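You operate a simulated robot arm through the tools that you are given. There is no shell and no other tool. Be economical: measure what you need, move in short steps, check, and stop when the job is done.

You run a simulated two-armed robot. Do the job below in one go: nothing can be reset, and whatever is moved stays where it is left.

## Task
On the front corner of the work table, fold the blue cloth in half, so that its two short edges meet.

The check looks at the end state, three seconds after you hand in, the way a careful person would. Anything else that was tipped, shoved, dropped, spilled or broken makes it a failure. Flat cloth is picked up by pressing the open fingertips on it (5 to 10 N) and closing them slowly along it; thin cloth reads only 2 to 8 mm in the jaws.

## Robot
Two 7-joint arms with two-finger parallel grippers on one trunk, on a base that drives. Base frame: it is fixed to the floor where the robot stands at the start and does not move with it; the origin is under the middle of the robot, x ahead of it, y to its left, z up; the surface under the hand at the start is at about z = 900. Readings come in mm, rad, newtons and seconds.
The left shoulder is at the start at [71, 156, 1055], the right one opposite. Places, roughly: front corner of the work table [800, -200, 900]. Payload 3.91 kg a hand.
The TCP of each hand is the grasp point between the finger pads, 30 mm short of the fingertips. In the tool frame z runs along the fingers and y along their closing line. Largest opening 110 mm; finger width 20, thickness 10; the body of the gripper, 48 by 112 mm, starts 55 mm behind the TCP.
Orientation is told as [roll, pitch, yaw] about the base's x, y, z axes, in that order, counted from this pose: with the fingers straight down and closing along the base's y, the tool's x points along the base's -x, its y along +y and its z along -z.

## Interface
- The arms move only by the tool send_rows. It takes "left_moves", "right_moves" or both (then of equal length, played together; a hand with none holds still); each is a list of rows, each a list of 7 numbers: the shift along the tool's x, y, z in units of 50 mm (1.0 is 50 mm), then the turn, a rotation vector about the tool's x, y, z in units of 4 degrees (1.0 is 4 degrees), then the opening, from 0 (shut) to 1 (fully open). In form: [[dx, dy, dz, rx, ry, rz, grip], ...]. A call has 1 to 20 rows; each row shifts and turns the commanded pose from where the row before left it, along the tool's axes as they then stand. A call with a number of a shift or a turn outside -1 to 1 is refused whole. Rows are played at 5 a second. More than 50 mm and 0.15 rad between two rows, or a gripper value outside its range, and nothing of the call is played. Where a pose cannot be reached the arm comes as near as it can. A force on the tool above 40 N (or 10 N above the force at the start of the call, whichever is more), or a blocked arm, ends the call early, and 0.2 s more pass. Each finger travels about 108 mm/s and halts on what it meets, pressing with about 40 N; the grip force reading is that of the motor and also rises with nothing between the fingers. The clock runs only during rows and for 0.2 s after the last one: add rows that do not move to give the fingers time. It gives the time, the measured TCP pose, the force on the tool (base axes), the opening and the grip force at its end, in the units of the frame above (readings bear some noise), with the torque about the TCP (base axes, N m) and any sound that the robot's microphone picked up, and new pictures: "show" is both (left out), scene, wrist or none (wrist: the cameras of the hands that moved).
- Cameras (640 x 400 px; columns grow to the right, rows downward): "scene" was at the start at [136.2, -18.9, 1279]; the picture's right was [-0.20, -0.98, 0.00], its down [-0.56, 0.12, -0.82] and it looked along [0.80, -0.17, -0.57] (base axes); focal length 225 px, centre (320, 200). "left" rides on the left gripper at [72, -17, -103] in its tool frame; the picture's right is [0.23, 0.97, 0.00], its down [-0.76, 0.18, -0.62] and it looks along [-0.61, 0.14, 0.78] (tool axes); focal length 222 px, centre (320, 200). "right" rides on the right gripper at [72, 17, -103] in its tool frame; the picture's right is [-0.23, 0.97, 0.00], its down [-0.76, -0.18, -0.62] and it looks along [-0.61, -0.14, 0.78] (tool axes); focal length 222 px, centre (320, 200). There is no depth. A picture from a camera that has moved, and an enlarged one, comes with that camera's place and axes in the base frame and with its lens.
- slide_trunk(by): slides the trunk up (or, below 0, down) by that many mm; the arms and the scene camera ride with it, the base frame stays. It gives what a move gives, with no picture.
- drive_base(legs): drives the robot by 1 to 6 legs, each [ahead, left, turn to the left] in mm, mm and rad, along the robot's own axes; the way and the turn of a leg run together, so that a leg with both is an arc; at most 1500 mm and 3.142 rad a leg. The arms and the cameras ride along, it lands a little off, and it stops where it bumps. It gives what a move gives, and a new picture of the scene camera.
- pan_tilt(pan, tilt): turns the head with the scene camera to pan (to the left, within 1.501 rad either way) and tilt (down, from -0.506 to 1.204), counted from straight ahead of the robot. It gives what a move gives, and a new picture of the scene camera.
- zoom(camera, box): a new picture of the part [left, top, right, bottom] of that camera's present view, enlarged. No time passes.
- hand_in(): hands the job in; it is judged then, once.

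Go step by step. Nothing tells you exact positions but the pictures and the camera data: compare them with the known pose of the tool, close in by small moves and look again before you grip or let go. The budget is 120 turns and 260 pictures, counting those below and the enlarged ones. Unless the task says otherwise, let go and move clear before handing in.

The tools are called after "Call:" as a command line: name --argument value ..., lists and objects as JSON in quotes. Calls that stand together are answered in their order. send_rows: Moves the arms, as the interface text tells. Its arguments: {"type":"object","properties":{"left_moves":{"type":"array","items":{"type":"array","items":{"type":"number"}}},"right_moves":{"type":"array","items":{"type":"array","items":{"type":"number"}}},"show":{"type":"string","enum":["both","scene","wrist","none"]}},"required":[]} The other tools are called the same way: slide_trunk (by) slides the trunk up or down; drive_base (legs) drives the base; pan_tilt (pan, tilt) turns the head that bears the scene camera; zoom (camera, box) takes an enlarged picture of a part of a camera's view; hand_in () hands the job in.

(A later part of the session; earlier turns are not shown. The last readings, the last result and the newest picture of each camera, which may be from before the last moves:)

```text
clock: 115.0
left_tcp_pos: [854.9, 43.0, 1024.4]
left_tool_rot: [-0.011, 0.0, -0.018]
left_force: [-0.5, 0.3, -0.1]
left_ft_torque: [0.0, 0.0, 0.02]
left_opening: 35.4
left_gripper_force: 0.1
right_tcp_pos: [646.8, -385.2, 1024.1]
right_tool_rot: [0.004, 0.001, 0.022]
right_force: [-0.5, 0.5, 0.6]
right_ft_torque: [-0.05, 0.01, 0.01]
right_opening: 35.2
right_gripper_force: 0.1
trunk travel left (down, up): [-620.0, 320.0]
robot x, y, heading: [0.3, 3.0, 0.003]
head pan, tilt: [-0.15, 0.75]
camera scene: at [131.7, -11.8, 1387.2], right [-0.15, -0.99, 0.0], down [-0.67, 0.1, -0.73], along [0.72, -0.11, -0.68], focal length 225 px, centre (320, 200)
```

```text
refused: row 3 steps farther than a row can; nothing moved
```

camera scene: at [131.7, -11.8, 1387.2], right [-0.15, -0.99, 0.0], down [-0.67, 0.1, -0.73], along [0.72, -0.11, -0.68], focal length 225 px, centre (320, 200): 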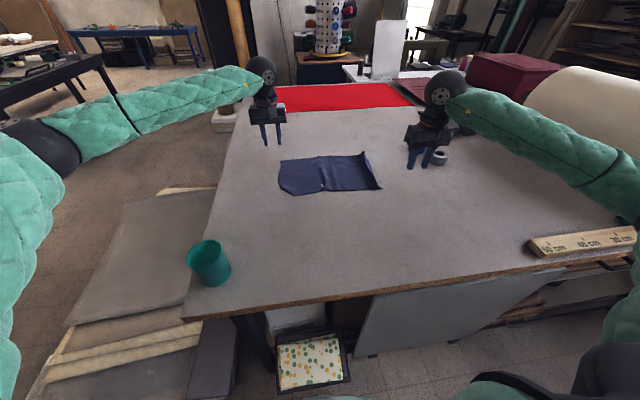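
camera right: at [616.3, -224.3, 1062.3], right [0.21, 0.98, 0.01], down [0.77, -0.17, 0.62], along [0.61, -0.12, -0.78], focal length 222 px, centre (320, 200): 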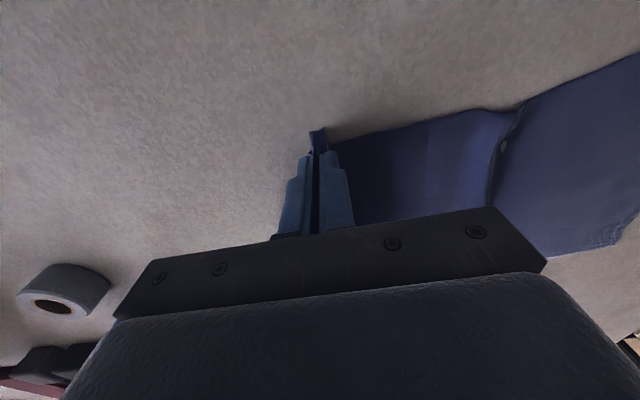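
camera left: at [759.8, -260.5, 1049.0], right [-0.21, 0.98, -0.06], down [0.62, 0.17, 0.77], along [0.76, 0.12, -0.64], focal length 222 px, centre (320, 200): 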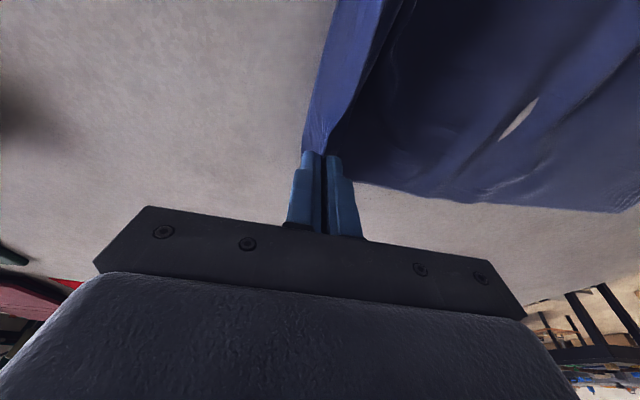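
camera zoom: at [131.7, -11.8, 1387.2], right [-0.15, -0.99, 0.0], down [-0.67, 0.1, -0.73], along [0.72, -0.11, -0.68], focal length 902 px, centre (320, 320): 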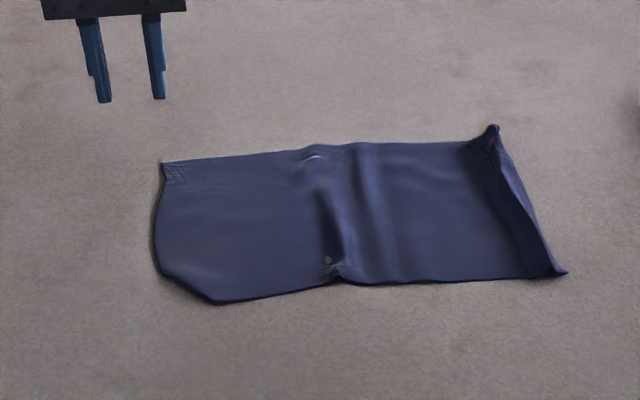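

Call:
send_rows --left_moves '[[0.4, -0.22, 0.35, 0, 0, 0, 0.5], [0.4, -0.22, 0.35, 0, 0, 0, 0.5], [0.4, -0.22, 0.35, 0, 0, 0, 0.5], [0.4, -0.22, 0.35, 0, 0, 0, 0.5], [0, 0, 0.3, 0, 0, 0, 0.5], [0, 0, 0.08, 0, 0, 0, 0.5], [0, 0, 0.04, 0, 0, 0, 0.5]]' --right_moves '[[-0.65, 0.65, 0.1, 0, 0, 0, 0.5], [-0.65, 0.65, 0.1, 0, 0, 0, 0.5], [-0.65, 0.65, 0.1, 0, 0, 0, 0.5], [-0.65, 0.65, 0.1, 0, 0, 0, 0.5], [0, 0, 0.7, 0, 0, 0, 0.5], [0, 0, 0.6, 0, 0, 0, 0.5], [0, 0, 0.1, 0, 0, 0, 0.5]]' --show "wrist"

```text
clock: 116.6
left_tcp_pos: [775.6, 0.7, 934.0]
left_tool_rot: [-0.009, -0.001, -0.016]
left_force: [0.1, 0.5, -0.2]
left_ft_torque: [-0.02, -0.03, -0.02]
left_opening: 54.8
left_gripper_force: 0.1
right_tcp_pos: [775.2, -251.4, 934.8]
right_tool_rot: [0.007, 0.002, 0.02]
right_force: [0.2, 0.2, 1.0]
right_ft_torque: [0.02, 0.0, -0.01]
right_opening: 54.8
right_gripper_force: 0.2
trunk travel left (down, up): [-620.0, 320.0]
robot x, y, heading: [-1.6, -1.6, -0.002]
head pan, tilt: [-0.15, 0.75]
camera right: at [701.3, -238.6, 1038.7], right [0.21, 0.98, 0.01], down [0.77, -0.17, 0.62], along [0.61, -0.12, -0.78], focal length 222 px, centre (320, 200)
camera left: at [702.8, -15.0, 1037.2], right [-0.21, 0.98, -0.01], down [0.76, 0.17, 0.62], along [0.61, 0.12, -0.78], focal length 222 px, centre (320, 200)
```

right: 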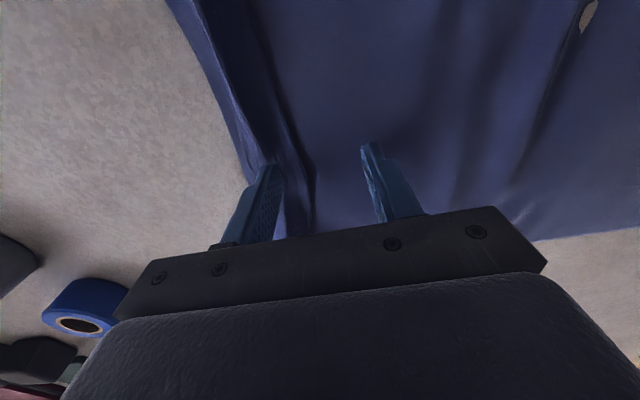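
left: 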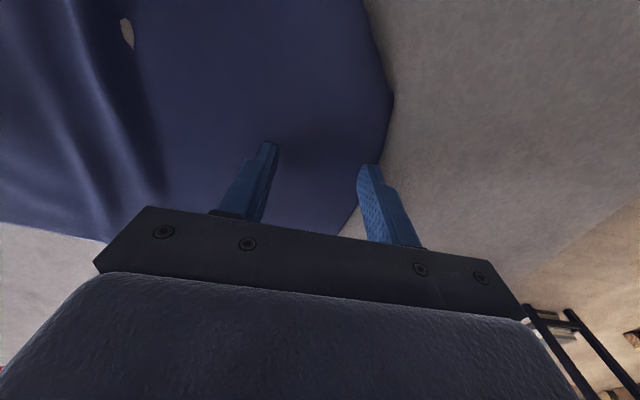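

Call:
send_rows --left_moves '[[0, 0, 0.055, 0, 0, 0, 0.5], [0, 0, 0, 0, 0, 0, 0.5]]' --right_moves '[[0, 0, 0.055, 0, 0, 0, 0.5], [0, 0, 0, 0, 0, 0, 0.5]]' --show "none"

```text
clock: 117.2
left_tcp_pos: [775.6, 0.5, 931.8]
left_tool_rot: [-0.012, 0.0, -0.017]
left_force: [1.6, -0.4, 4.8]
left_ft_torque: [0.15, -0.02, -0.05]
left_opening: 55.0
left_gripper_force: 0.1
right_tcp_pos: [774.4, -251.7, 933.1]
right_tool_rot: [0.007, 0.001, 0.021]
right_force: [-0.8, -0.2, 2.9]
right_ft_torque: [-0.07, -0.02, 0.01]
right_opening: 55.0
right_gripper_force: 0.0
trunk travel left (down, up): [-620.0, 320.0]
robot x, y, heading: [-0.2, -1.1, -0.004]
head pan, tilt: [-0.15, 0.75]
```

Call:
send_rows --left_moves '[[0, 0, 0.01, 0, 0, 0, 0.5], [0, 0.08, 0, 0, 0, 0, 0.5], [0, 0.08, 0, 0, 0, 0, 0.5], [0, 0.08, 0, 0, 0, 0, 0.5], [0, 0.08, 0, 0, 0, 0, 0.5], [0, 0.08, 0, 0, 0, 0, 0.5]]' --right_moves '[[0, 0, 0.03, 0, 0, 0, 0.5], [0, -0.08, 0, 0, 0, 0, 0.5], [0, -0.08, 0, 0, 0, 0, 0.5], [0, -0.08, 0, 0, 0, 0, 0.5], [0, -0.08, 0, 0, 0, 0, 0.5], [0, -0.08, 0, 0, 0, 0, 0.5]]' --show "scene"

Call:
zoom --camera "scene" --box '[240, 120, 400, 220]'

```text
clock: 118.6
left_tcp_pos: [775.6, 21.8, 931.1]
left_tool_rot: [-0.009, 0.001, -0.014]
left_force: [0.9, -0.9, 0.2]
left_ft_torque: [-0.03, 0.02, 0.0]
left_opening: 55.5
left_gripper_force: 0.7
right_tcp_pos: [775.5, -270.3, 932.7]
right_tool_rot: [0.007, -0.002, 0.021]
right_force: [0.0, 6.9, 24.2]
right_ft_torque: [-0.49, -0.05, 0.02]
right_opening: 51.8
right_gripper_force: 0.1
trunk travel left (down, up): [-620.0, 320.0]
robot x, y, heading: [-0.8, 3.6, -0.002]
head pan, tilt: [-0.15, 0.75]
camera scene: at [129.9, -11.8, 1387.4], right [-0.15, -0.99, 0.0], down [-0.67, 0.1, -0.73], along [0.72, -0.11, -0.68], focal length 225 px, centre (320, 200)
```

scene: 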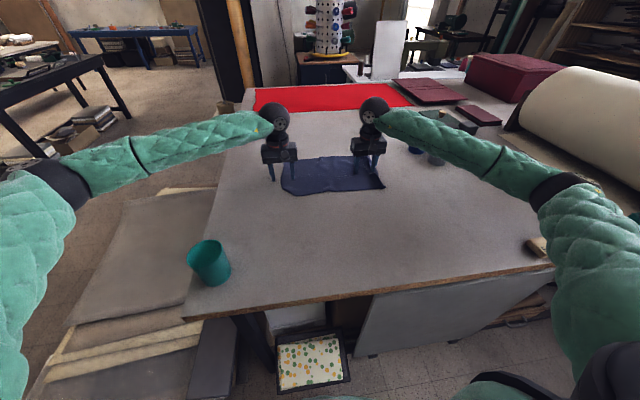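

```text
4.00 times, centred on (320, 170) of scene
camera zoom: at [129.9, -11.8, 1387.4], right [-0.15, -0.99, 0.0], down [-0.67, 0.1, -0.73], along [0.72, -0.11, -0.68], focal length 902 px, centre (320, 320)
```

zoom: 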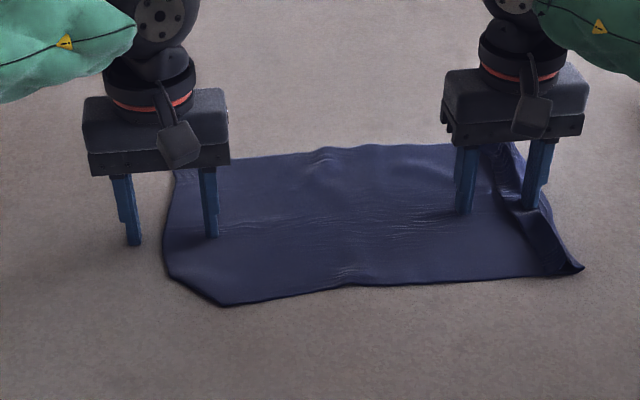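

The middle wave is mostly gone. I lift both hands off and measure the cloth.

Call:
send_rows --left_moves '[[0, 0, -0.4, 0, 0, 0, 0.5], [0, 0, -0.8, 0, 0, 0, 0.5], [0, 0.6, -0.6, 0, 0, 0, 0.5], [0, 0.9, 0, 0, 0, 0, 0.5]]' --right_moves '[[0, 0, -0.4, 0, 0, 0, 0.5], [0, 0, -0.8, 0, 0, 0, 0.5], [0, -0.6, -0.6, 0, 0, 0, 0.5], [0, -0.9, 0, 0, 0, 0, 0.5]]' --show "scene"

Call:
zoom --camera "scene" --box '[260, 130, 400, 215]'

```text
clock: 119.6
left_tcp_pos: [776.7, 95.8, 1021.1]
left_tool_rot: [-0.011, 0.001, -0.018]
left_force: [-0.4, -0.4, 0.4]
left_ft_torque: [0.03, 0.0, 0.0]
left_opening: 54.8
left_gripper_force: 0.0
right_tcp_pos: [776.0, -347.8, 1019.8]
right_tool_rot: [0.007, 0.001, 0.023]
right_force: [-0.2, 0.5, -0.1]
right_ft_torque: [-0.02, 0.01, 0.0]
right_opening: 55.1
right_gripper_force: 0.1
trunk travel left (down, up): [-620.0, 320.0]
robot x, y, heading: [0.8, 1.1, -0.0]
head pan, tilt: [-0.15, 0.75]
camera scene: at [131.0, -12.7, 1387.3], right [-0.15, -0.99, 0.0], down [-0.67, 0.1, -0.73], along [0.72, -0.11, -0.68], focal length 225 px, centre (320, 200)
```

scene: 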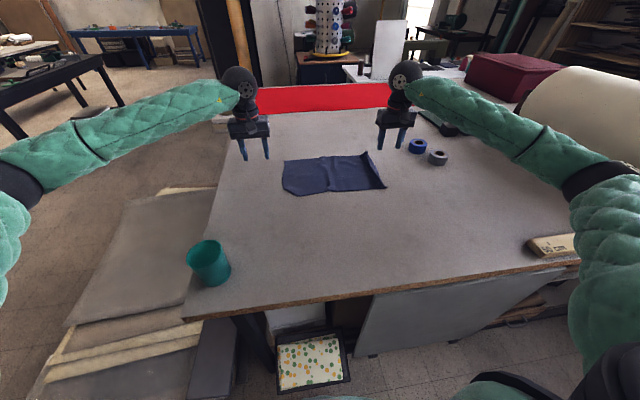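

```text
4.57 times, centred on (330, 172) of scene
camera zoom: at [131.0, -12.7, 1387.3], right [-0.15, -0.99, 0.0], down [-0.67, 0.1, -0.73], along [0.72, -0.11, -0.68], focal length 1030 px, centre (274, 326)
```

zoom: 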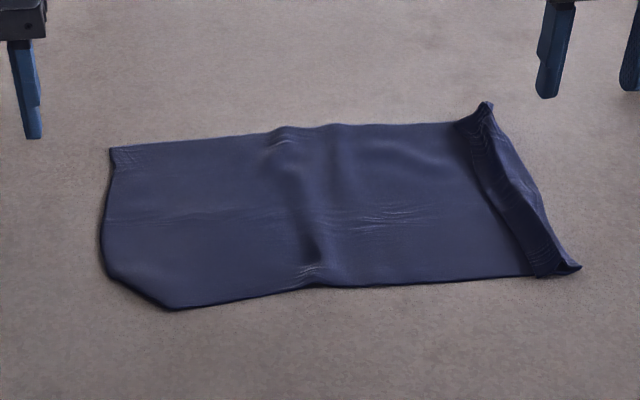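

Call:
zoom --camera "right" --box '[320, 0, 640, 230]'

Call:
zoom --camera "scene" --box '[350, 145, 395, 195]'

```text
1.74 times, centred on (480, 115) of right
camera zoom: at [702.9, -334.6, 1124.0], right [0.21, 0.98, 0.01], down [0.77, -0.17, 0.62], along [0.61, -0.12, -0.78], focal length 386 px, centre (42, 348)
```

zoom: 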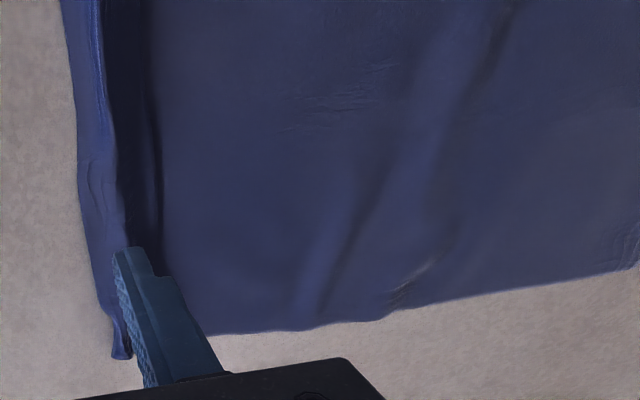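

```text
8.00 times, centred on (372, 170) of scene
camera zoom: at [131.0, -12.7, 1387.3], right [-0.15, -0.99, 0.0], down [-0.67, 0.1, -0.73], along [0.72, -0.11, -0.68], focal length 1804 px, centre (-100, 440)
```

zoom: 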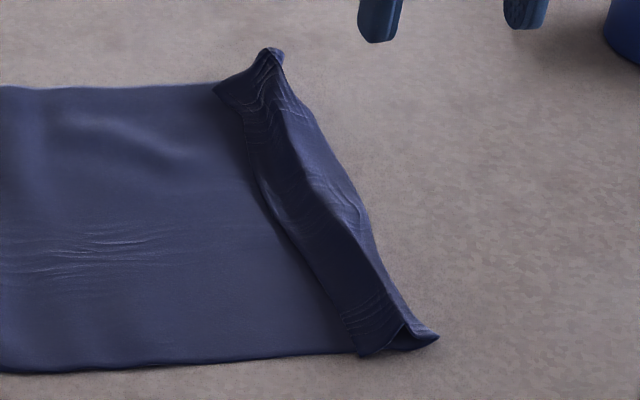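

The right edge has a standing ridge. I'll flatten it along the centre line by pinning with the left hand and pressing and dragging that edge outward with the right.

Call:
send_rows --left_moves '[[0, -0.8, 0, 0, 0, 0, 0.5], [0, -0.8, 0, 0, 0, 0, 0.5], [0, -0.5, 0.5, 0, 0, 0, 0.5], [0, 0, 0.7, 0, 0, 0, 0.5], [0, 0, 0.5, 0, 0, 0, 0.5], [0, 0, 0.06, 0, 0, 0, 0.5]]' --right_moves '[[0, 0.3, 0, 0, 0, 0, 0], [0, 0.4, 0, 0, 0, 0, 0], [0, 0, 0.5, 0, 0, 0, 0], [0, 0, 0.7, 0, 0, 0, 0], [0, 0, 0.4, 0, 0, 0, 0], [0, 0, 0.06, 0, 0, 0, 0]]' --show "none"

Call:
zoom --camera "right" --box '[160, 0, 480, 230]'

```text
clock: 121.0
left_tcp_pos: [774.8, -9.1, 931.9]
left_tool_rot: [-0.01, 0.0, -0.019]
left_force: [-0.1, 0.1, 0.6]
left_ft_torque: [-0.02, 0.02, 0.0]
left_opening: 55.0
left_gripper_force: 0.1
right_tcp_pos: [775.9, -310.5, 935.6]
right_tool_rot: [0.007, 0.002, 0.021]
right_force: [0.5, 0.0, -0.1]
right_ft_torque: [0.03, 0.02, 0.04]
right_opening: 0.2
right_gripper_force: 37.7
trunk travel left (down, up): [-620.0, 320.0]
robot x, y, heading: [-1.7, -2.1, -0.002]
head pan, tilt: [-0.15, 0.75]
```

```text
1.74 times, centred on (320, 115) of right
camera zoom: at [702.7, -299.1, 1040.3], right [0.21, 0.98, 0.01], down [0.77, -0.17, 0.62], along [0.61, -0.12, -0.78], focal length 386 px, centre (320, 348)
```

zoom: 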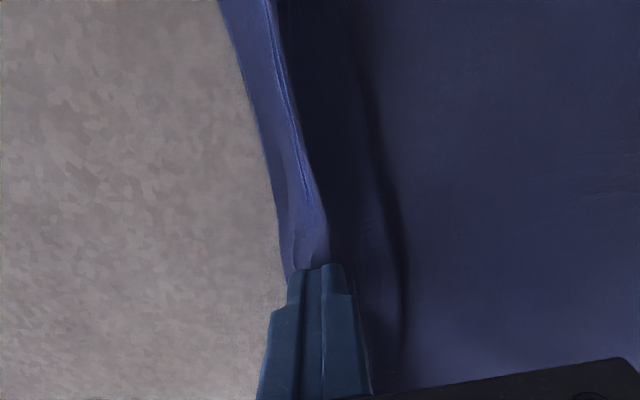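

Call:
send_rows --left_moves '[[0, 0, 0.04, 0, 0, 0, 0.5], [0, 0, 0, 0, 0, 0, 0.5], [0, 0, 0, 0, 0, 0, 0.5], [0, 0, 0, 0, 0, 0, 0.5], [0, 0, 0, 0, 0, 0, 0.5], [0, 0, 0, 0, 0, 0, 0.5], [0, 0, 0, 0, 0, 0, 0.5], [0, 0, 0, 0, 0, 0, 0.5]]' --right_moves '[[0, 0, 0.07, 0, 0, 0, 0], [0, 0, 0.03, 0, 0, 0, 0], [0, -0.1, 0, 0, 0, 0, 0], [0, -0.1, 0, 0, 0, 0, 0], [0, -0.1, 0, 0, 0, 0, 0], [0, -0.1, 0, 0, 0, 0, 0], [0, -0.1, 0, 0, 0, 0, 0], [0, -0.1, 0, 0, 0, 0, 0]]' --show "scene"

Call:
zoom --camera "scene" --box '[260, 130, 400, 215]'

```text
clock: 122.8
left_tcp_pos: [774.1, -9.2, 931.6]
left_tool_rot: [-0.008, 0.0, -0.018]
left_force: [4.2, -1.3, 17.1]
left_ft_torque: [0.56, -0.13, -0.17]
left_opening: 54.6
left_gripper_force: 0.1
right_tcp_pos: [776.9, -342.2, 931.6]
right_tool_rot: [0.007, 0.001, 0.021]
right_force: [0.2, 0.2, 0.3]
right_ft_torque: [-0.02, 0.0, 0.0]
right_opening: 0.1
right_gripper_force: 37.2
trunk travel left (down, up): [-620.0, 320.0]
robot x, y, heading: [-0.6, 0.5, 0.001]
head pan, tilt: [-0.15, 0.75]
camera scene: at [130.8, -13.5, 1387.3], right [-0.15, -0.99, 0.0], down [-0.67, 0.1, -0.73], along [0.72, -0.11, -0.68], focal length 225 px, centre (320, 200)
```

scene: 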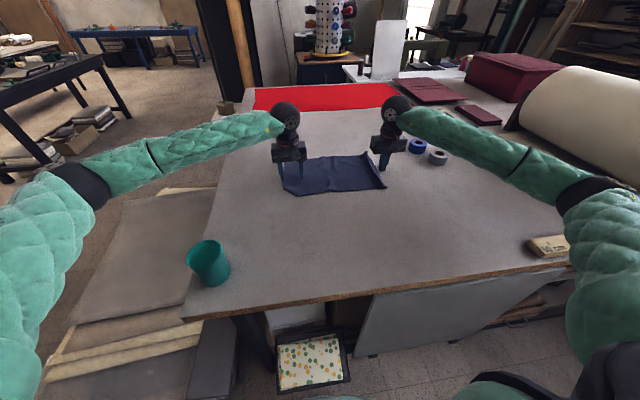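

```text
4.57 times, centred on (330, 172) of scene
camera zoom: at [130.8, -13.5, 1387.3], right [-0.15, -0.99, 0.0], down [-0.67, 0.1, -0.73], along [0.72, -0.11, -0.68], focal length 1030 px, centre (274, 326)
```

zoom: 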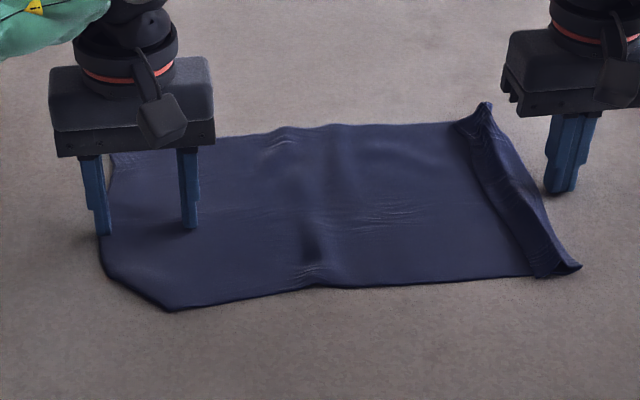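

The fingers slipped off without flattening it. I'll take the middle at about y=−165 to −170, grip there on the single layer and let the hanging lengths show the error.

Call:
send_rows --left_moves '[[0, 0, -0.5, 0, 0, 0, 0.364], [0, 0, -0.7, 0, 0, 0, 0.364], [-0.455, -0.78, 0, 0, 0, 0, 0.364], [-0.455, -0.78, 0, 0, 0, 0, 0.364], [-0.455, -0.78, 0, 0, 0, 0, 0.364], [-0.455, -0.78, 0, 0, 0, 0, 0.364], [0, 0, 0.6, 0, 0, 0, 0.364], [0, 0, 0.35, 0, 0, 0, 0.364]]' --right_moves '[[0, 0, -0.5, 0, 0, 0, 0.364], [0, 0, -0.7, 0, 0, 0, 0.364], [0.36, 0.87, 0, 0, 0, 0, 0.364], [0.36, 0.87, 0, 0, 0, 0, 0.364], [0.36, 0.87, 0, 0, 0, 0, 0.364], [0.36, 0.85, 0, 0, 0, 0, 0.364], [0, 0, 0.6, 0, 0, 0, 0.364], [0, 0, 0.35, 0, 0, 0, 0.364]]' --show "wrist"

```text
clock: 124.6
left_tcp_pos: [864.4, -169.2, 946.2]
left_tool_rot: [-0.009, -0.002, -0.017]
left_force: [0.3, -0.8, 0.3]
left_ft_torque: [-0.01, 0.0, -0.03]
left_opening: 40.0
left_gripper_force: 0.1
right_tcp_pos: [699.9, -171.4, 944.4]
right_tool_rot: [0.01, 0.002, 0.021]
right_force: [0.3, -1.3, -0.4]
right_ft_torque: [0.01, 0.03, 0.04]
right_opening: 39.8
right_gripper_force: 0.1
trunk travel left (down, up): [-620.0, 320.0]
robot x, y, heading: [-1.7, 1.1, -0.006]
head pan, tilt: [-0.15, 0.75]
camera right: at [627.4, -158.4, 1048.9], right [0.21, 0.98, 0.01], down [0.77, -0.17, 0.62], along [0.61, -0.12, -0.78], focal length 222 px, centre (320, 200)
camera left: at [792.2, -183.8, 1048.5], right [-0.21, 0.98, -0.01], down [0.77, 0.17, 0.62], along [0.61, 0.12, -0.78], focal length 222 px, centre (320, 200)
```

right: 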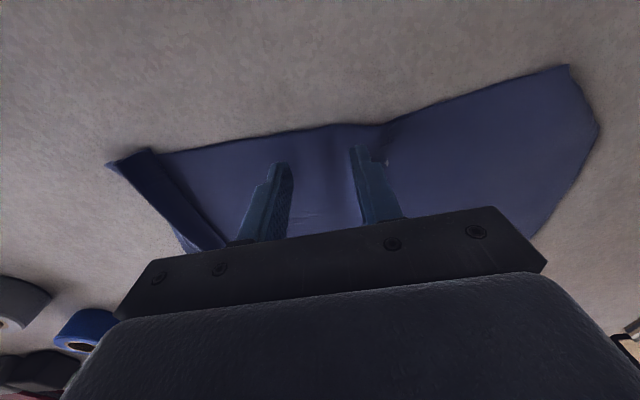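
left: 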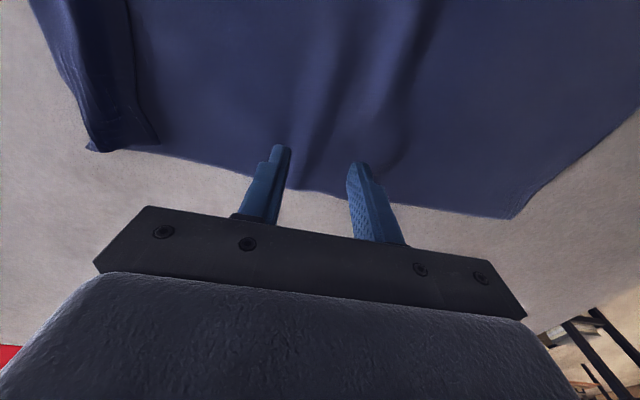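

Hands hover at the middle, and I nudge both 8 mm left and press.

Call:
send_rows --left_moves '[[0, 0.16, 0.1, 0, 0, 0, 0.364], [0, 0, 0.14, 0, 0, 0, 0.364], [0, 0, 0.07, 0, 0, 0, 0.364], [0, 0, 0, 0, 0, 0, 0.364]]' --right_moves '[[0, 0.16, 0.1, 0, 0, 0, 0.364], [0, 0, 0.1, 0, 0, 0, 0.364], [0, 0, 0.07, 0, 0, 0, 0.364], [0, 0, 0, 0, 0, 0, 0.364]]' --show "none"

```text
clock: 125.6
left_tcp_pos: [864.1, -159.0, 932.1]
left_tool_rot: [-0.011, 0.0, -0.017]
left_force: [4.2, 0.0, 15.5]
left_ft_torque: [0.46, -0.15, -0.07]
left_opening: 40.2
left_gripper_force: 0.1
right_tcp_pos: [701.3, -163.4, 932.0]
right_tool_rot: [0.008, -0.001, 0.022]
right_force: [-0.3, -0.5, -0.2]
right_ft_torque: [0.01, 0.01, -0.01]
right_opening: 39.9
right_gripper_force: 0.0
trunk travel left (down, up): [-620.0, 320.0]
robot x, y, heading: [-1.1, 0.9, -0.001]
head pan, tilt: [-0.15, 0.75]
```

Call:
send_rows --left_moves '[[0, 0, -0.01, 0, 0, 0, 0.364], [0, 0, 0, 0, 0, 0, 0.364]]' --right_moves '[[0, 0, 0.04, 0, 0, 0, 0.364], [0, 0, 0, 0, 0, 0, 0.364]]' --show "none"

```text
clock: 126.2
left_tcp_pos: [862.1, -159.2, 932.0]
left_tool_rot: [-0.012, 0.001, -0.018]
left_force: [2.5, -0.7, 11.7]
left_ft_torque: [0.29, -0.14, -0.05]
left_opening: 39.7
left_gripper_force: 0.0
right_tcp_pos: [701.2, -161.6, 932.2]
right_tool_rot: [0.007, -0.002, 0.019]
right_force: [2.0, -1.4, 15.3]
right_ft_torque: [-0.32, 0.01, 0.06]
right_opening: 40.4
right_gripper_force: 0.3
trunk travel left (down, up): [-620.0, 320.0]
robot x, y, heading: [-1.2, 0.2, 0.004]
head pan, tilt: [-0.15, 0.75]
```

Call:
send_rows --left_moves '[[0, 0, 0, 0, 0, 0, 0.33], [0, 0, 0, 0, 0, 0, 0.3], [0, 0, 0, 0, 0, 0, 0.27], [0, 0, 0, 0, 0, 0, 0.24], [0, 0, 0, 0, 0, 0, 0.21], [0, 0, 0, 0, 0, 0, 0.18], [0, 0, 0, 0, 0, 0, 0.15], [0, 0, 0, 0, 0, 0, 0.12], [0, 0, 0, 0, 0, 0, 0.09], [0, 0, 0, 0, 0, 0, 0.06], [0, 0, 0, 0, 0, 0, 0.03], [0, 0, 0, 0, 0, 0, 0], [0, 0, 0, 0, 0, 0, 0], [0, 0, 0, 0, 0, 0, 0]]' --right_moves '[[0, 0, -0.01, 0, 0, 0, 0.33], [0, 0, 0, 0, 0, 0, 0.3], [0, 0, 0, 0, 0, 0, 0.27], [0, 0, 0, 0, 0, 0, 0.24], [0, 0, 0, 0, 0, 0, 0.21], [0, 0, 0, 0, 0, 0, 0.18], [0, 0, 0, 0, 0, 0, 0.15], [0, 0, 0, 0, 0, 0, 0.12], [0, 0, 0, 0, 0, 0, 0.09], [0, 0, 0, 0, 0, 0, 0.06], [0, 0, 0, 0, 0, 0, 0.03], [0, 0, 0, 0, 0, 0, 0], [0, 0, 0, 0, 0, 0, 0], [0, 0, 0, 0, 0, 0, 0]]' --show "none"

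Call:
send_rows --left_moves '[[0, 0.03, -0.25, 0, 0, 0, 0], [0, 0.03, -0.25, 0, 0, 0, 0], [0, 0.03, -0.25, 0, 0, 0, 0], [0, 0.03, -0.25, 0, 0, 0, 0], [0, 0.03, -0.25, 0, 0, 0, 0], [0, 0.03, -0.25, 0, 0, 0, 0], [0, 0.03, -0.25, 0, 0, 0, 0], [0, 0.03, -0.25, 0, 0, 0, 0], [0, 0.03, -0.25, 0, 0, 0, 0], [0, 0.03, -0.25, 0, 0, 0, 0], [0, 0.03, -0.25, 0, 0, 0, 0], [0, 0.03, -0.25, 0, 0, 0, 0], [0, 0.03, -0.25, 0, 0, 0, 0], [0, 0.03, -0.25, 0, 0, 0, 0], [0, 0.03, -0.25, 0, 0, 0, 0], [0, 0.03, -0.25, 0, 0, 0, 0], [0, 0.03, -0.25, 0, 0, 0, 0], [0, 0.03, -0.25, 0, 0, 0, 0], [0, 0.03, -0.25, 0, 0, 0, 0], [0, 0, 0, 0, 0, 0, 0]]' --right_moves '[[0, 0.03, -0.25, 0, 0, 0, 0], [0, 0.03, -0.25, 0, 0, 0, 0], [0, 0.03, -0.25, 0, 0, 0, 0], [0, 0.03, -0.25, 0, 0, 0, 0], [0, 0.03, -0.25, 0, 0, 0, 0], [0, 0.03, -0.25, 0, 0, 0, 0], [0, 0.03, -0.25, 0, 0, 0, 0], [0, 0.03, -0.25, 0, 0, 0, 0], [0, 0.03, -0.25, 0, 0, 0, 0], [0, 0.03, -0.25, 0, 0, 0, 0], [0, 0.03, -0.25, 0, 0, 0, 0], [0, 0.03, -0.25, 0, 0, 0, 0], [0, 0.03, -0.25, 0, 0, 0, 0], [0, 0.03, -0.25, 0, 0, 0, 0], [0, 0.03, -0.25, 0, 0, 0, 0], [0, 0.03, -0.25, 0, 0, 0, 0], [0, 0.03, -0.25, 0, 0, 0, 0], [0, 0.03, -0.25, 0, 0, 0, 0], [0, 0.03, -0.25, 0, 0, 0, 0], [0, 0, 0, 0, 0, 0, 0]]' --show "both"

Call:
zoom --camera "scene" --box '[310, 100, 370, 200]'

Call:
zoom --camera "right" --box '[280, 50, 360, 170]'

```text
clock: 129.2
left_tcp_pos: [863.6, -159.1, 931.3]
left_tool_rot: [-0.01, 0.001, -0.017]
left_force: [0.2, -0.4, 5.9]
left_ft_torque: [0.03, -0.03, 0.0]
left_opening: 2.1
left_gripper_force: 40.3
right_tcp_pos: [700.1, -161.1, 931.5]
right_tool_rot: [0.007, -0.001, 0.02]
right_force: [0.4, 1.4, 20.7]
right_ft_torque: [-0.01, 0.13, -0.04]
right_opening: 2.2
right_gripper_force: 39.7
trunk travel left (down, up): [-620.0, 320.0]
robot x, y, heading: [0.2, 1.3, -0.0]
head pan, tilt: [-0.15, 0.75]
```

```text
clock: 133.4
left_tcp_pos: [863.9, -128.4, 1166.9]
left_tool_rot: [-0.008, 0.002, -0.018]
left_force: [0.5, 1.0, -0.1]
left_ft_torque: [-0.01, 0.0, 0.02]
left_opening: 2.1
left_gripper_force: 39.7
right_tcp_pos: [701.7, -136.0, 1169.0]
right_tool_rot: [0.007, 0.002, 0.02]
right_force: [0.5, 1.7, -0.5]
right_ft_torque: [0.0, 0.0, 0.0]
right_opening: 2.3
right_gripper_force: 40.3
trunk travel left (down, up): [-620.0, 320.0]
robot x, y, heading: [1.3, -0.8, 0.001]
head pan, tilt: [-0.15, 0.75]
camera scene: at [132.5, -13.5, 1387.0], right [-0.15, -0.99, 0.0], down [-0.68, 0.1, -0.73], along [0.72, -0.11, -0.68], focal length 225 px, centre (320, 200)
camera right: at [627.5, -123.2, 1271.7], right [0.21, 0.98, 0.01], down [0.77, -0.17, 0.62], along [0.61, -0.12, -0.78], focal length 222 px, centre (320, 200)
camera left: at [792.6, -143.8, 1269.3], right [-0.21, 0.98, -0.01], down [0.77, 0.17, 0.62], along [0.61, 0.12, -0.78], focal length 222 px, centre (320, 200)
```

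scene: 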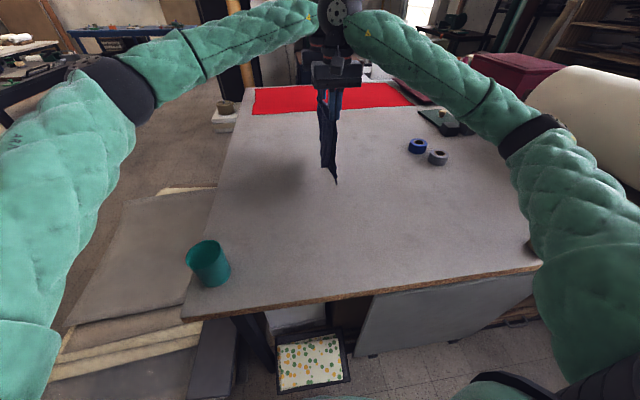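
right: 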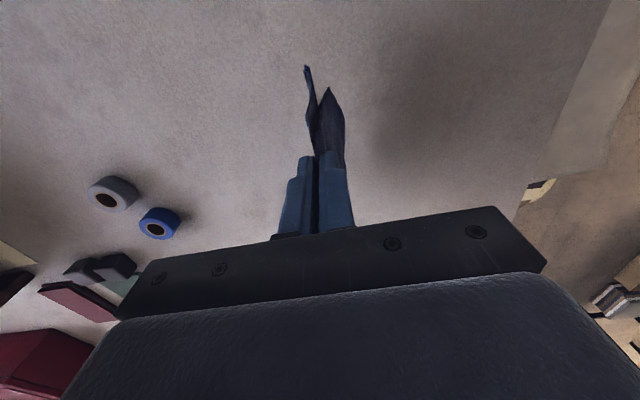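
left: 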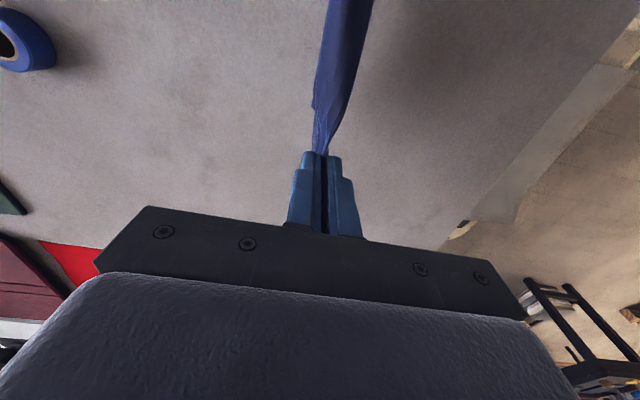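

```text
4.00 times, centred on (340, 150) of scene
camera zoom: at [132.5, -13.5, 1387.0], right [-0.15, -0.99, 0.0], down [-0.68, 0.1, -0.73], along [0.72, -0.11, -0.68], focal length 902 px, centre (240, 400)
```

zoom: 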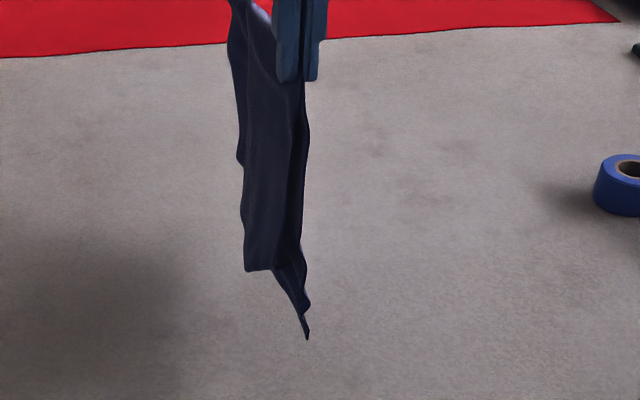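

```text
3.33 times, centred on (320, 110) of right
camera zoom: at [627.5, -123.2, 1271.7], right [0.21, 0.98, 0.01], down [0.77, -0.17, 0.62], along [0.61, -0.12, -0.78], focal length 740 px, centre (320, 500)
```

zoom: 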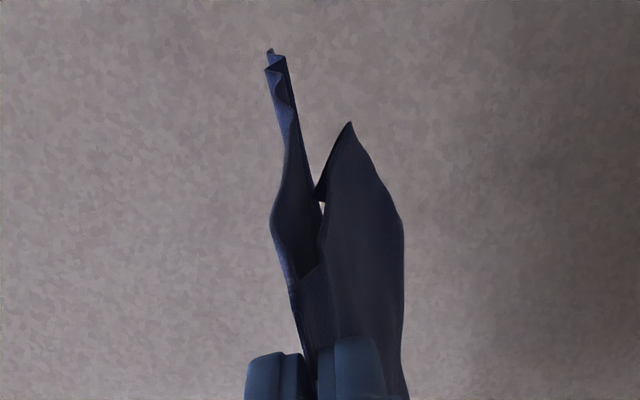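

The near corner of the left half is still tucked between the layers, stuck by friction. I'll look more closely at the far side.

Call:
zoom --camera "left" --box '[280, 0, 420, 170]'

Call:
zoom --camera "scene" --box '[318, 130, 348, 190]'

```text
2.35 times, centred on (350, 85) of left
camera zoom: at [792.6, -143.8, 1269.3], right [-0.21, 0.98, -0.01], down [0.77, 0.17, 0.62], along [0.61, 0.12, -0.78], focal length 523 px, centre (249, 471)
```

zoom: 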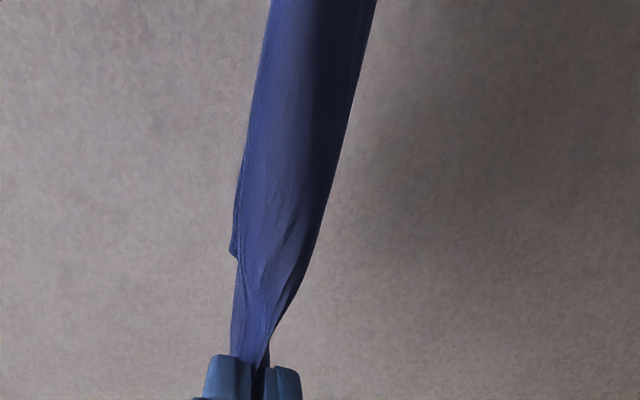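

```text
6.67 times, centred on (333, 160) of scene
camera zoom: at [132.5, -13.5, 1387.0], right [-0.15, -0.99, 0.0], down [-0.68, 0.1, -0.73], along [0.72, -0.11, -0.68], focal length 1503 px, centre (233, 467)
```

zoom: 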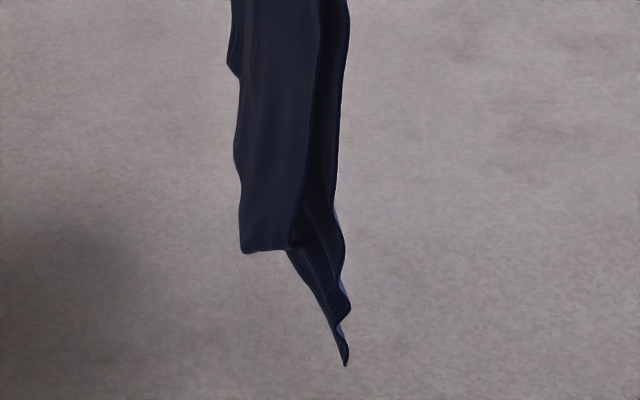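

I'll raise the cloth and shake it gently to separate the layers and free the tucked corner.

Call:
send_rows --left_moves '[[0, 0, -0.6, 0, 0, 0, 0], [0, 0.8, 0, 0, 0, 0, 0], [0, -0.9, 0, 0, 0, 0, 0], [0, 0.9, 0, 0, 0, 0, 0], [0, -0.9, 0, 0, 0, 0, 0], [0, 0.9, 0, 0, 0, 0, 0], [0, -0.9, 0, 0, 0, 0, 0], [0, 0.9, 0.2, 0, 0, 0, 0], [0, -0.9, -0.2, 0, 0, 0, 0], [0, 0.9, 0.2, 0, 0, 0, 0], [0, -0.8, -0.2, 0, 0, 0, 0], [0, 0, 0.6, 0, 0, 0, 0], [0, 0, -0.6, 0, 0, 0, 0], [0, 0, 0.6, 0, 0, 0, 0], [0, 0, -0.6, 0, 0, 0, 0], [0, 0, 0, 0, 0, 0, 0], [0, 0, 0, 0, 0, 0, 0], [0, 0, 0, 0, 0, 0, 0]]' --right_moves '[[0, 0, -0.6, 0, 0, 0, 0], [0, 0.8, 0, 0, 0, 0, 0], [0, -0.9, 0, 0, 0, 0, 0], [0, 0.9, 0, 0, 0, 0, 0], [0, -0.9, 0, 0, 0, 0, 0], [0, 0.9, 0, 0, 0, 0, 0], [0, -0.9, 0, 0, 0, 0, 0], [0, 0.9, 0.2, 0, 0, 0, 0], [0, -0.9, -0.2, 0, 0, 0, 0], [0, 0.9, 0.2, 0, 0, 0, 0], [0, -0.8, -0.2, 0, 0, 0, 0], [0, 0, 0.6, 0, 0, 0, 0], [0, 0, -0.6, 0, 0, 0, 0], [0, 0, 0.6, 0, 0, 0, 0], [0, 0, -0.6, 0, 0, 0, 0], [0, 0, 0, 0, 0, 0, 0], [0, 0, 0, 0, 0, 0, 0], [0, 0, 0, 0, 0, 0, 0]]' --show "scene"

Call:
zoom --camera "scene" --box '[305, 90, 365, 190]'

Call:
zoom --camera "right" --box '[280, 50, 360, 170]'

```text
clock: 137.2
left_tcp_pos: [863.8, -128.2, 1198.1]
left_tool_rot: [-0.011, 0.0, -0.016]
left_force: [-0.2, 0.8, 0.4]
left_ft_torque: [0.0, -0.01, -0.01]
left_opening: 2.0
left_gripper_force: 40.1
right_tcp_pos: [699.7, -135.2, 1198.6]
right_tool_rot: [0.008, 0.0, 0.021]
right_force: [-0.4, 0.2, 0.5]
right_ft_torque: [0.01, -0.03, -0.01]
right_opening: 2.3
right_gripper_force: 40.1
trunk travel left (down, up): [-620.0, 320.0]
robot x, y, heading: [2.1, -2.0, 0.001]
head pan, tilt: [-0.15, 0.75]
camera scene: at [130.9, -12.9, 1387.3], right [-0.15, -0.99, 0.0], down [-0.67, 0.1, -0.73], along [0.72, -0.11, -0.68], focal length 225 px, centre (320, 200)
```

scene: 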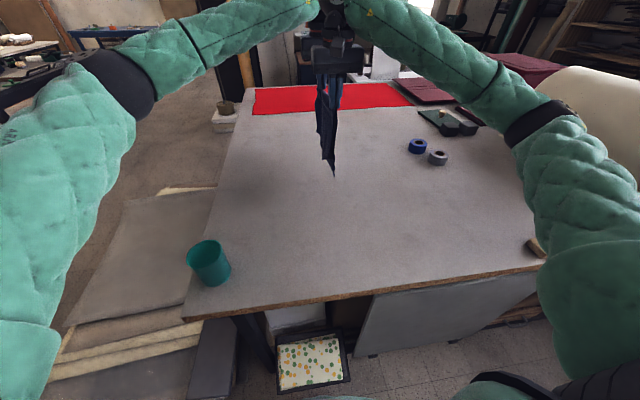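

```text
4.00 times, centred on (335, 140) of scene
camera zoom: at [130.9, -12.9, 1387.3], right [-0.15, -0.99, 0.0], down [-0.67, 0.1, -0.73], along [0.72, -0.11, -0.68], focal length 902 px, centre (260, 440)
```

zoom: 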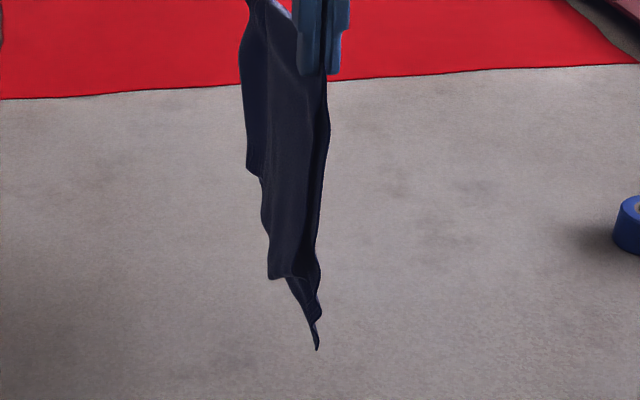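

```text
3.33 times, centred on (320, 110) of right
camera zoom: at [626.6, -122.3, 1303.0], right [0.21, 0.98, 0.01], down [0.77, -0.17, 0.62], along [0.61, -0.12, -0.78], focal length 740 px, centre (320, 500)
```

zoom: 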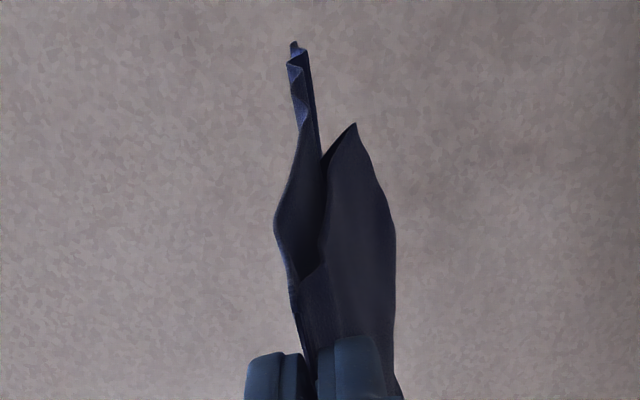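

The tuck stays, so I'll lay the fold down with the edges to the right and the longer layer on top, then open it like a book. That puts the tucked corner face up where I can straighten it.

Call:
send_rows --left_moves '[[0.024, -0.26, 0.173, 0, -1, 0, 0], [0.024, -0.26, 0.173, 0, -1, 0, 0], [0.024, -0.26, 0.173, 0, 0, 0, 0], [0.024, -0.26, 0.173, 0, 0, 0, 0], [0.024, -0.26, 0.173, 0, 0, 0, 0], [0.024, -0.26, 0.173, 0, 0, 0, 0], [0.024, -0.26, 0.173, 0, 0, 0, 0], [0.024, -0.26, 0.173, 0, 0, 0, 0]]' --right_moves '[[0, -0.26, 0.175, 0, 0, 0, 0], [0, -0.26, 0.175, 0, 0, 0, 0], [0, -0.26, 0.175, 0, 0, 0, 0], [0, -0.26, 0.175, 0, 0, 0, 0], [0, -0.26, 0.175, 0, 0, 0, 0], [0, -0.26, 0.175, 0, 0, 0, 0], [0, -0.26, 0.175, 0, 0, 0, 0], [0, -0.26, 0.175, 0, 0, 0, 0]]' --show "none"

Call:
send_rows --left_moves '[[0.003, 0.281, 0.02, 0, 0, 0, 0], [0.003, 0.281, 0.02, 0, 0, 0, 0], [0.008, 0.275, 0.06, 0, 0, 0, 0], [0.008, 0.275, 0.06, 0, 0, 0, 0], [0.014, 0.261, 0.098, 0, 0, 0, 0], [0.014, 0.261, 0.098, 0, 0, 0, 0], [0.019, 0.241, 0.134, 0, 0, 0, 0], [0.019, 0.241, 0.134, 0, 0, 0, 0], [0.023, 0.214, 0.166, 0, 0, 0, 0], [0.023, 0.214, 0.166, 0, 0, 0, 0], [0.027, 0.184, 0.194, 0, 0, 0, 0], [0.027, 0.184, 0.194, 0, 0, 0, 0], [0.031, 0.148, 0.219, 0, 0, 0, 0], [0.031, 0.148, 0.219, 0, 0, 0, 0], [0.033, 0.108, 0.237, 0, 0, 0, 0], [0.033, 0.108, 0.237, 0, 0, 0, 0]]' --right_moves '[[0, 0.281, 0.02, 0, 0, 0, 0], [0, 0.281, 0.02, 0, 0, 0, 0], [0, 0.275, 0.061, 0, 0, 0, 0], [0, 0.275, 0.061, 0, 0, 0, 0], [0, 0.261, 0.099, 0, 0, 0, 0], [0, 0.261, 0.099, 0, 0, 0, 0], [0, 0.241, 0.135, 0, 0, 0, 0], [0, 0.241, 0.135, 0, 0, 0, 0], [0, 0.214, 0.168, 0, 0, 0, 0], [0, 0.214, 0.168, 0, 0, 0, 0], [0, 0.184, 0.196, 0, 0, 0, 0], [0, 0.184, 0.196, 0, 0, 0, 0], [0, 0.148, 0.221, 0, 0, 0, 0], [0, 0.148, 0.221, 0, 0, 0, 0], [0, 0.108, 0.239, 0, 0, 0, 0], [0, 0.108, 0.239, 0, 0, 0, 0]]' --show "scene"

Call:
zoom --camera "scene" --box '[250, 120, 410, 220]'

```text
clock: 139.0
left_tcp_pos: [862.8, -233.1, 1126.8]
left_tool_rot: [-0.01, -0.138, -0.017]
left_force: [0.4, 0.0, -0.1]
left_ft_torque: [0.01, 0.01, -0.01]
left_opening: 1.7
left_gripper_force: 40.1
right_tcp_pos: [703.1, -238.6, 1127.7]
right_tool_rot: [0.008, 0.001, 0.021]
right_force: [0.6, -0.1, 0.4]
right_ft_torque: [0.04, -0.01, -0.04]
right_opening: 2.0
right_gripper_force: 40.4
trunk travel left (down, up): [-620.0, 320.0]
robot x, y, heading: [-0.5, -0.1, -0.003]
head pan, tilt: [-0.15, 0.75]
```

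```text
clock: 142.4
left_tcp_pos: [864.8, -62.8, 1013.5]
left_tool_rot: [-0.009, -0.139, -0.015]
left_force: [-6.7, -0.4, 0.5]
left_ft_torque: [0.0, 0.21, -0.03]
left_opening: 1.8
left_gripper_force: 40.3
right_tcp_pos: [699.2, -66.7, 1013.8]
right_tool_rot: [0.007, 0.002, 0.021]
right_force: [7.3, -0.3, 0.2]
right_ft_torque: [-0.01, -0.15, 0.01]
right_opening: 2.2
right_gripper_force: 39.5
trunk travel left (down, up): [-620.0, 320.0]
robot x, y, heading: [2.0, -2.0, -0.002]
head pan, tilt: [-0.15, 0.75]
camera scene: at [132.3, -12.8, 1387.1], right [-0.15, -0.99, 0.0], down [-0.68, 0.1, -0.73], along [0.72, -0.11, -0.68], focal length 225 px, centre (320, 200)
```

scene: 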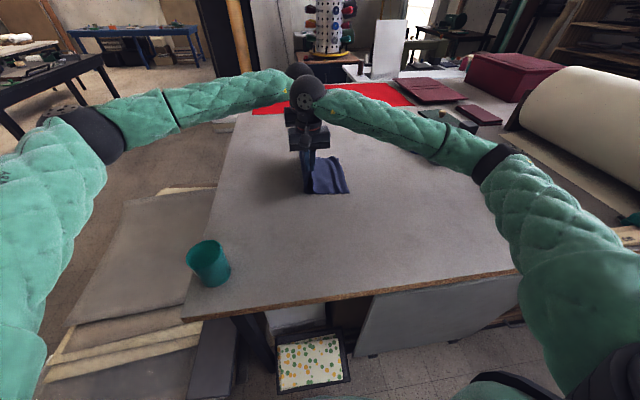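

```text
4.00 times, centred on (330, 170) of scene
camera zoom: at [132.3, -12.8, 1387.1], right [-0.15, -0.99, 0.0], down [-0.68, 0.1, -0.73], along [0.72, -0.11, -0.68], focal length 902 px, centre (280, 320)
```

zoom: 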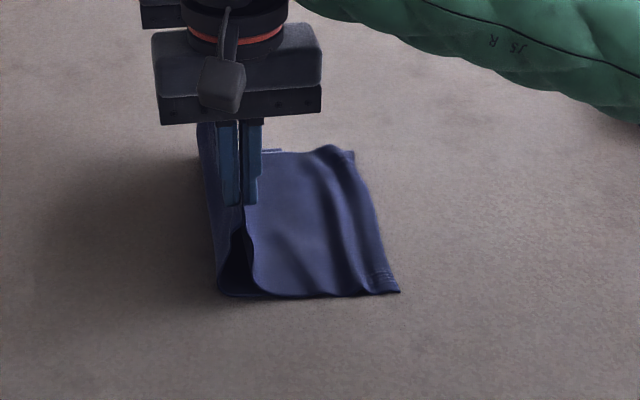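

The cloth lies to the right with the long layer on top. I finish laying: 60 mm left and 70 mm down, then release.

Call:
send_rows --left_moves '[[0.02, 0.25, 0.1, 0, 0, 0, 0], [0.02, 0.25, 0.15, 0, 0, 0, 0], [0.05, 0.25, 0.2, 0, 0, 0, 0], [0.05, 0.2, 0.25, 0, 0, 0, 0], [0.05, 0.15, 0.3, 0, 0, 0, 0], [0.05, 0.1, 0.3, 0, 0, 0, 0], [0.03, 0, 0.18, 0, 0, 0, 0], [0, 0, 0, 0, 0, 0, 0.08], [0, 0, 0, 0, 0, 0, 0.16], [0, 0, 0, 0, 0, 0, 0.24], [0, 0, 0, 0, 0, 0, 0.32], [-0.06, 0, -0.4, 0, 0, 0, 0.32], [-0.12, 0, -0.8, 0, 0, 0, 0.32], [-0.1, 0, -0.7, 0, 0, 0, 0.32], [0, 0.9, 0, 0, 1, 0, 0.32], [0, 0.9, 0, 0, 1, 0, 0.32], [0, 0.9, 0, 0, 0, 0, 0.32]]' --right_moves '[[0, 0.25, 0.1, 0, 0, 0, 0], [0, 0.25, 0.15, 0, 0, 0, 0], [0, 0.25, 0.2, 0, 0, 0, 0], [0, 0.2, 0.25, 0, 0, 0, 0], [0, 0.15, 0.3, 0, 0, 0, 0], [0, 0.1, 0.3, 0, 0, 0, 0], [0, 0, 0.2, 0, 0, 0, 0], [0, 0, 0, 0, 0, 0, 0.08], [0, 0, 0, 0, 0, 0, 0.16], [0, 0, 0, 0, 0, 0, 0.24], [0, 0, 0, 0, 0, 0, 0.32], [0, 0, -0.4, 0, 0, 0, 0.32], [0.3, 0, -0.8, 0, 0, 0, 0.32], [0.2, -0.3, -0.8, 0, 0, 0, 0.32], [0, -0.9, 0, 0, 0, 0, 0.32], [0, -0.9, 0, 0, 0, 0, 0.32], [0, -0.9, 0, 0, 0, 0, 0.32]]' --show "both"

Call:
zoom --camera "scene" --box '[250, 130, 390, 217]'

```text
clock: 146.0
left_tcp_pos: [862.5, 132.4, 1033.3]
left_tool_rot: [-0.01, 0.002, -0.017]
left_force: [-0.4, -0.2, -0.4]
left_ft_torque: [0.0, 0.01, 0.01]
left_opening: 35.1
left_gripper_force: 0.0
right_tcp_pos: [674.2, -159.3, 1036.8]
right_tool_rot: [0.007, 0.001, 0.023]
right_force: [0.5, 0.5, 0.8]
right_ft_torque: [0.01, -0.02, 0.02]
right_opening: 35.1
right_gripper_force: 0.1
trunk travel left (down, up): [-620.0, 320.0]
robot x, y, heading: [3.8, 0.7, 0.005]
head pan, tilt: [-0.15, 0.75]
camera scene: at [131.0, -12.9, 1387.3], right [-0.15, -0.99, 0.0], down [-0.67, 0.1, -0.73], along [0.72, -0.11, -0.68], focal length 225 px, centre (320, 200)
camera right: at [601.6, -145.5, 1142.1], right [0.21, 0.98, 0.01], down [0.77, -0.17, 0.62], along [0.61, -0.12, -0.78], focal length 222 px, centre (320, 200)
camera left: at [791.0, 117.7, 1136.5], right [-0.21, 0.98, -0.01], down [0.77, 0.17, 0.62], along [0.61, 0.12, -0.78], focal length 222 px, centre (320, 200)
```

scene: 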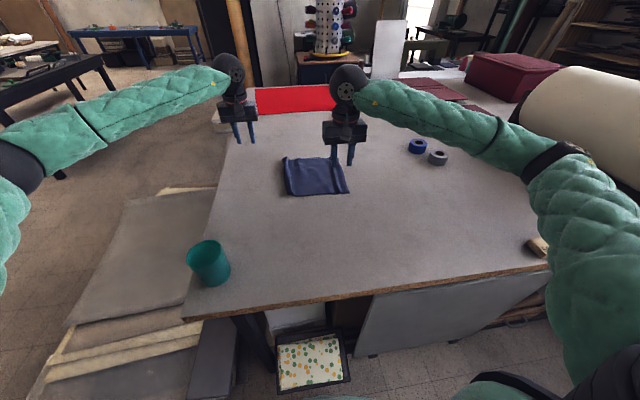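
right: 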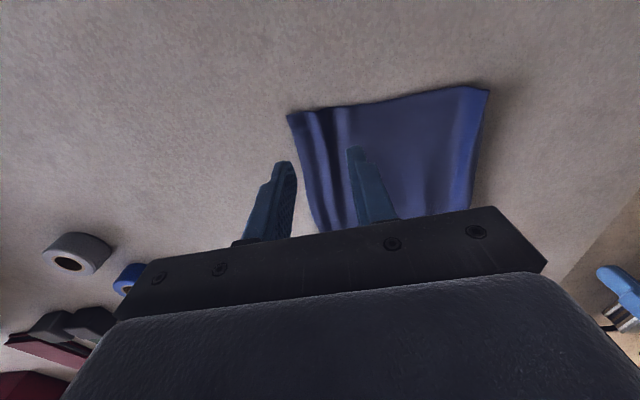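
left: 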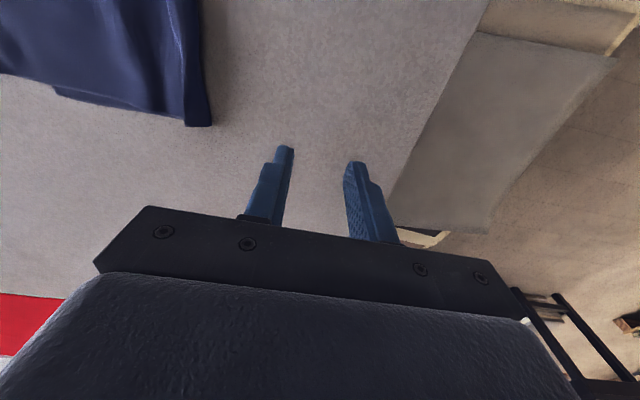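

```text
4.57 times, centred on (320, 174) of scene
camera zoom: at [131.0, -12.9, 1387.3], right [-0.15, -0.99, 0.0], down [-0.67, 0.1, -0.73], along [0.72, -0.11, -0.68], focal length 1030 px, centre (320, 321)
```

zoom: 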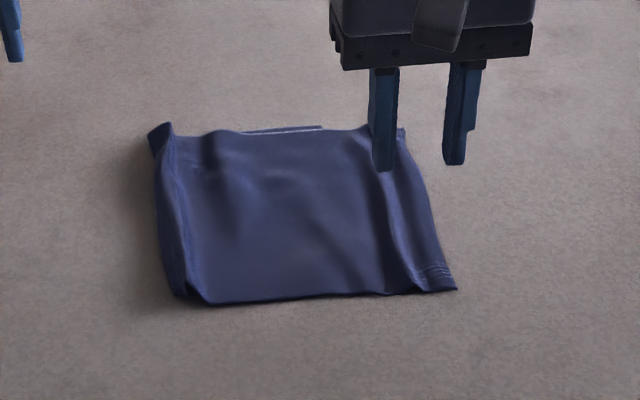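

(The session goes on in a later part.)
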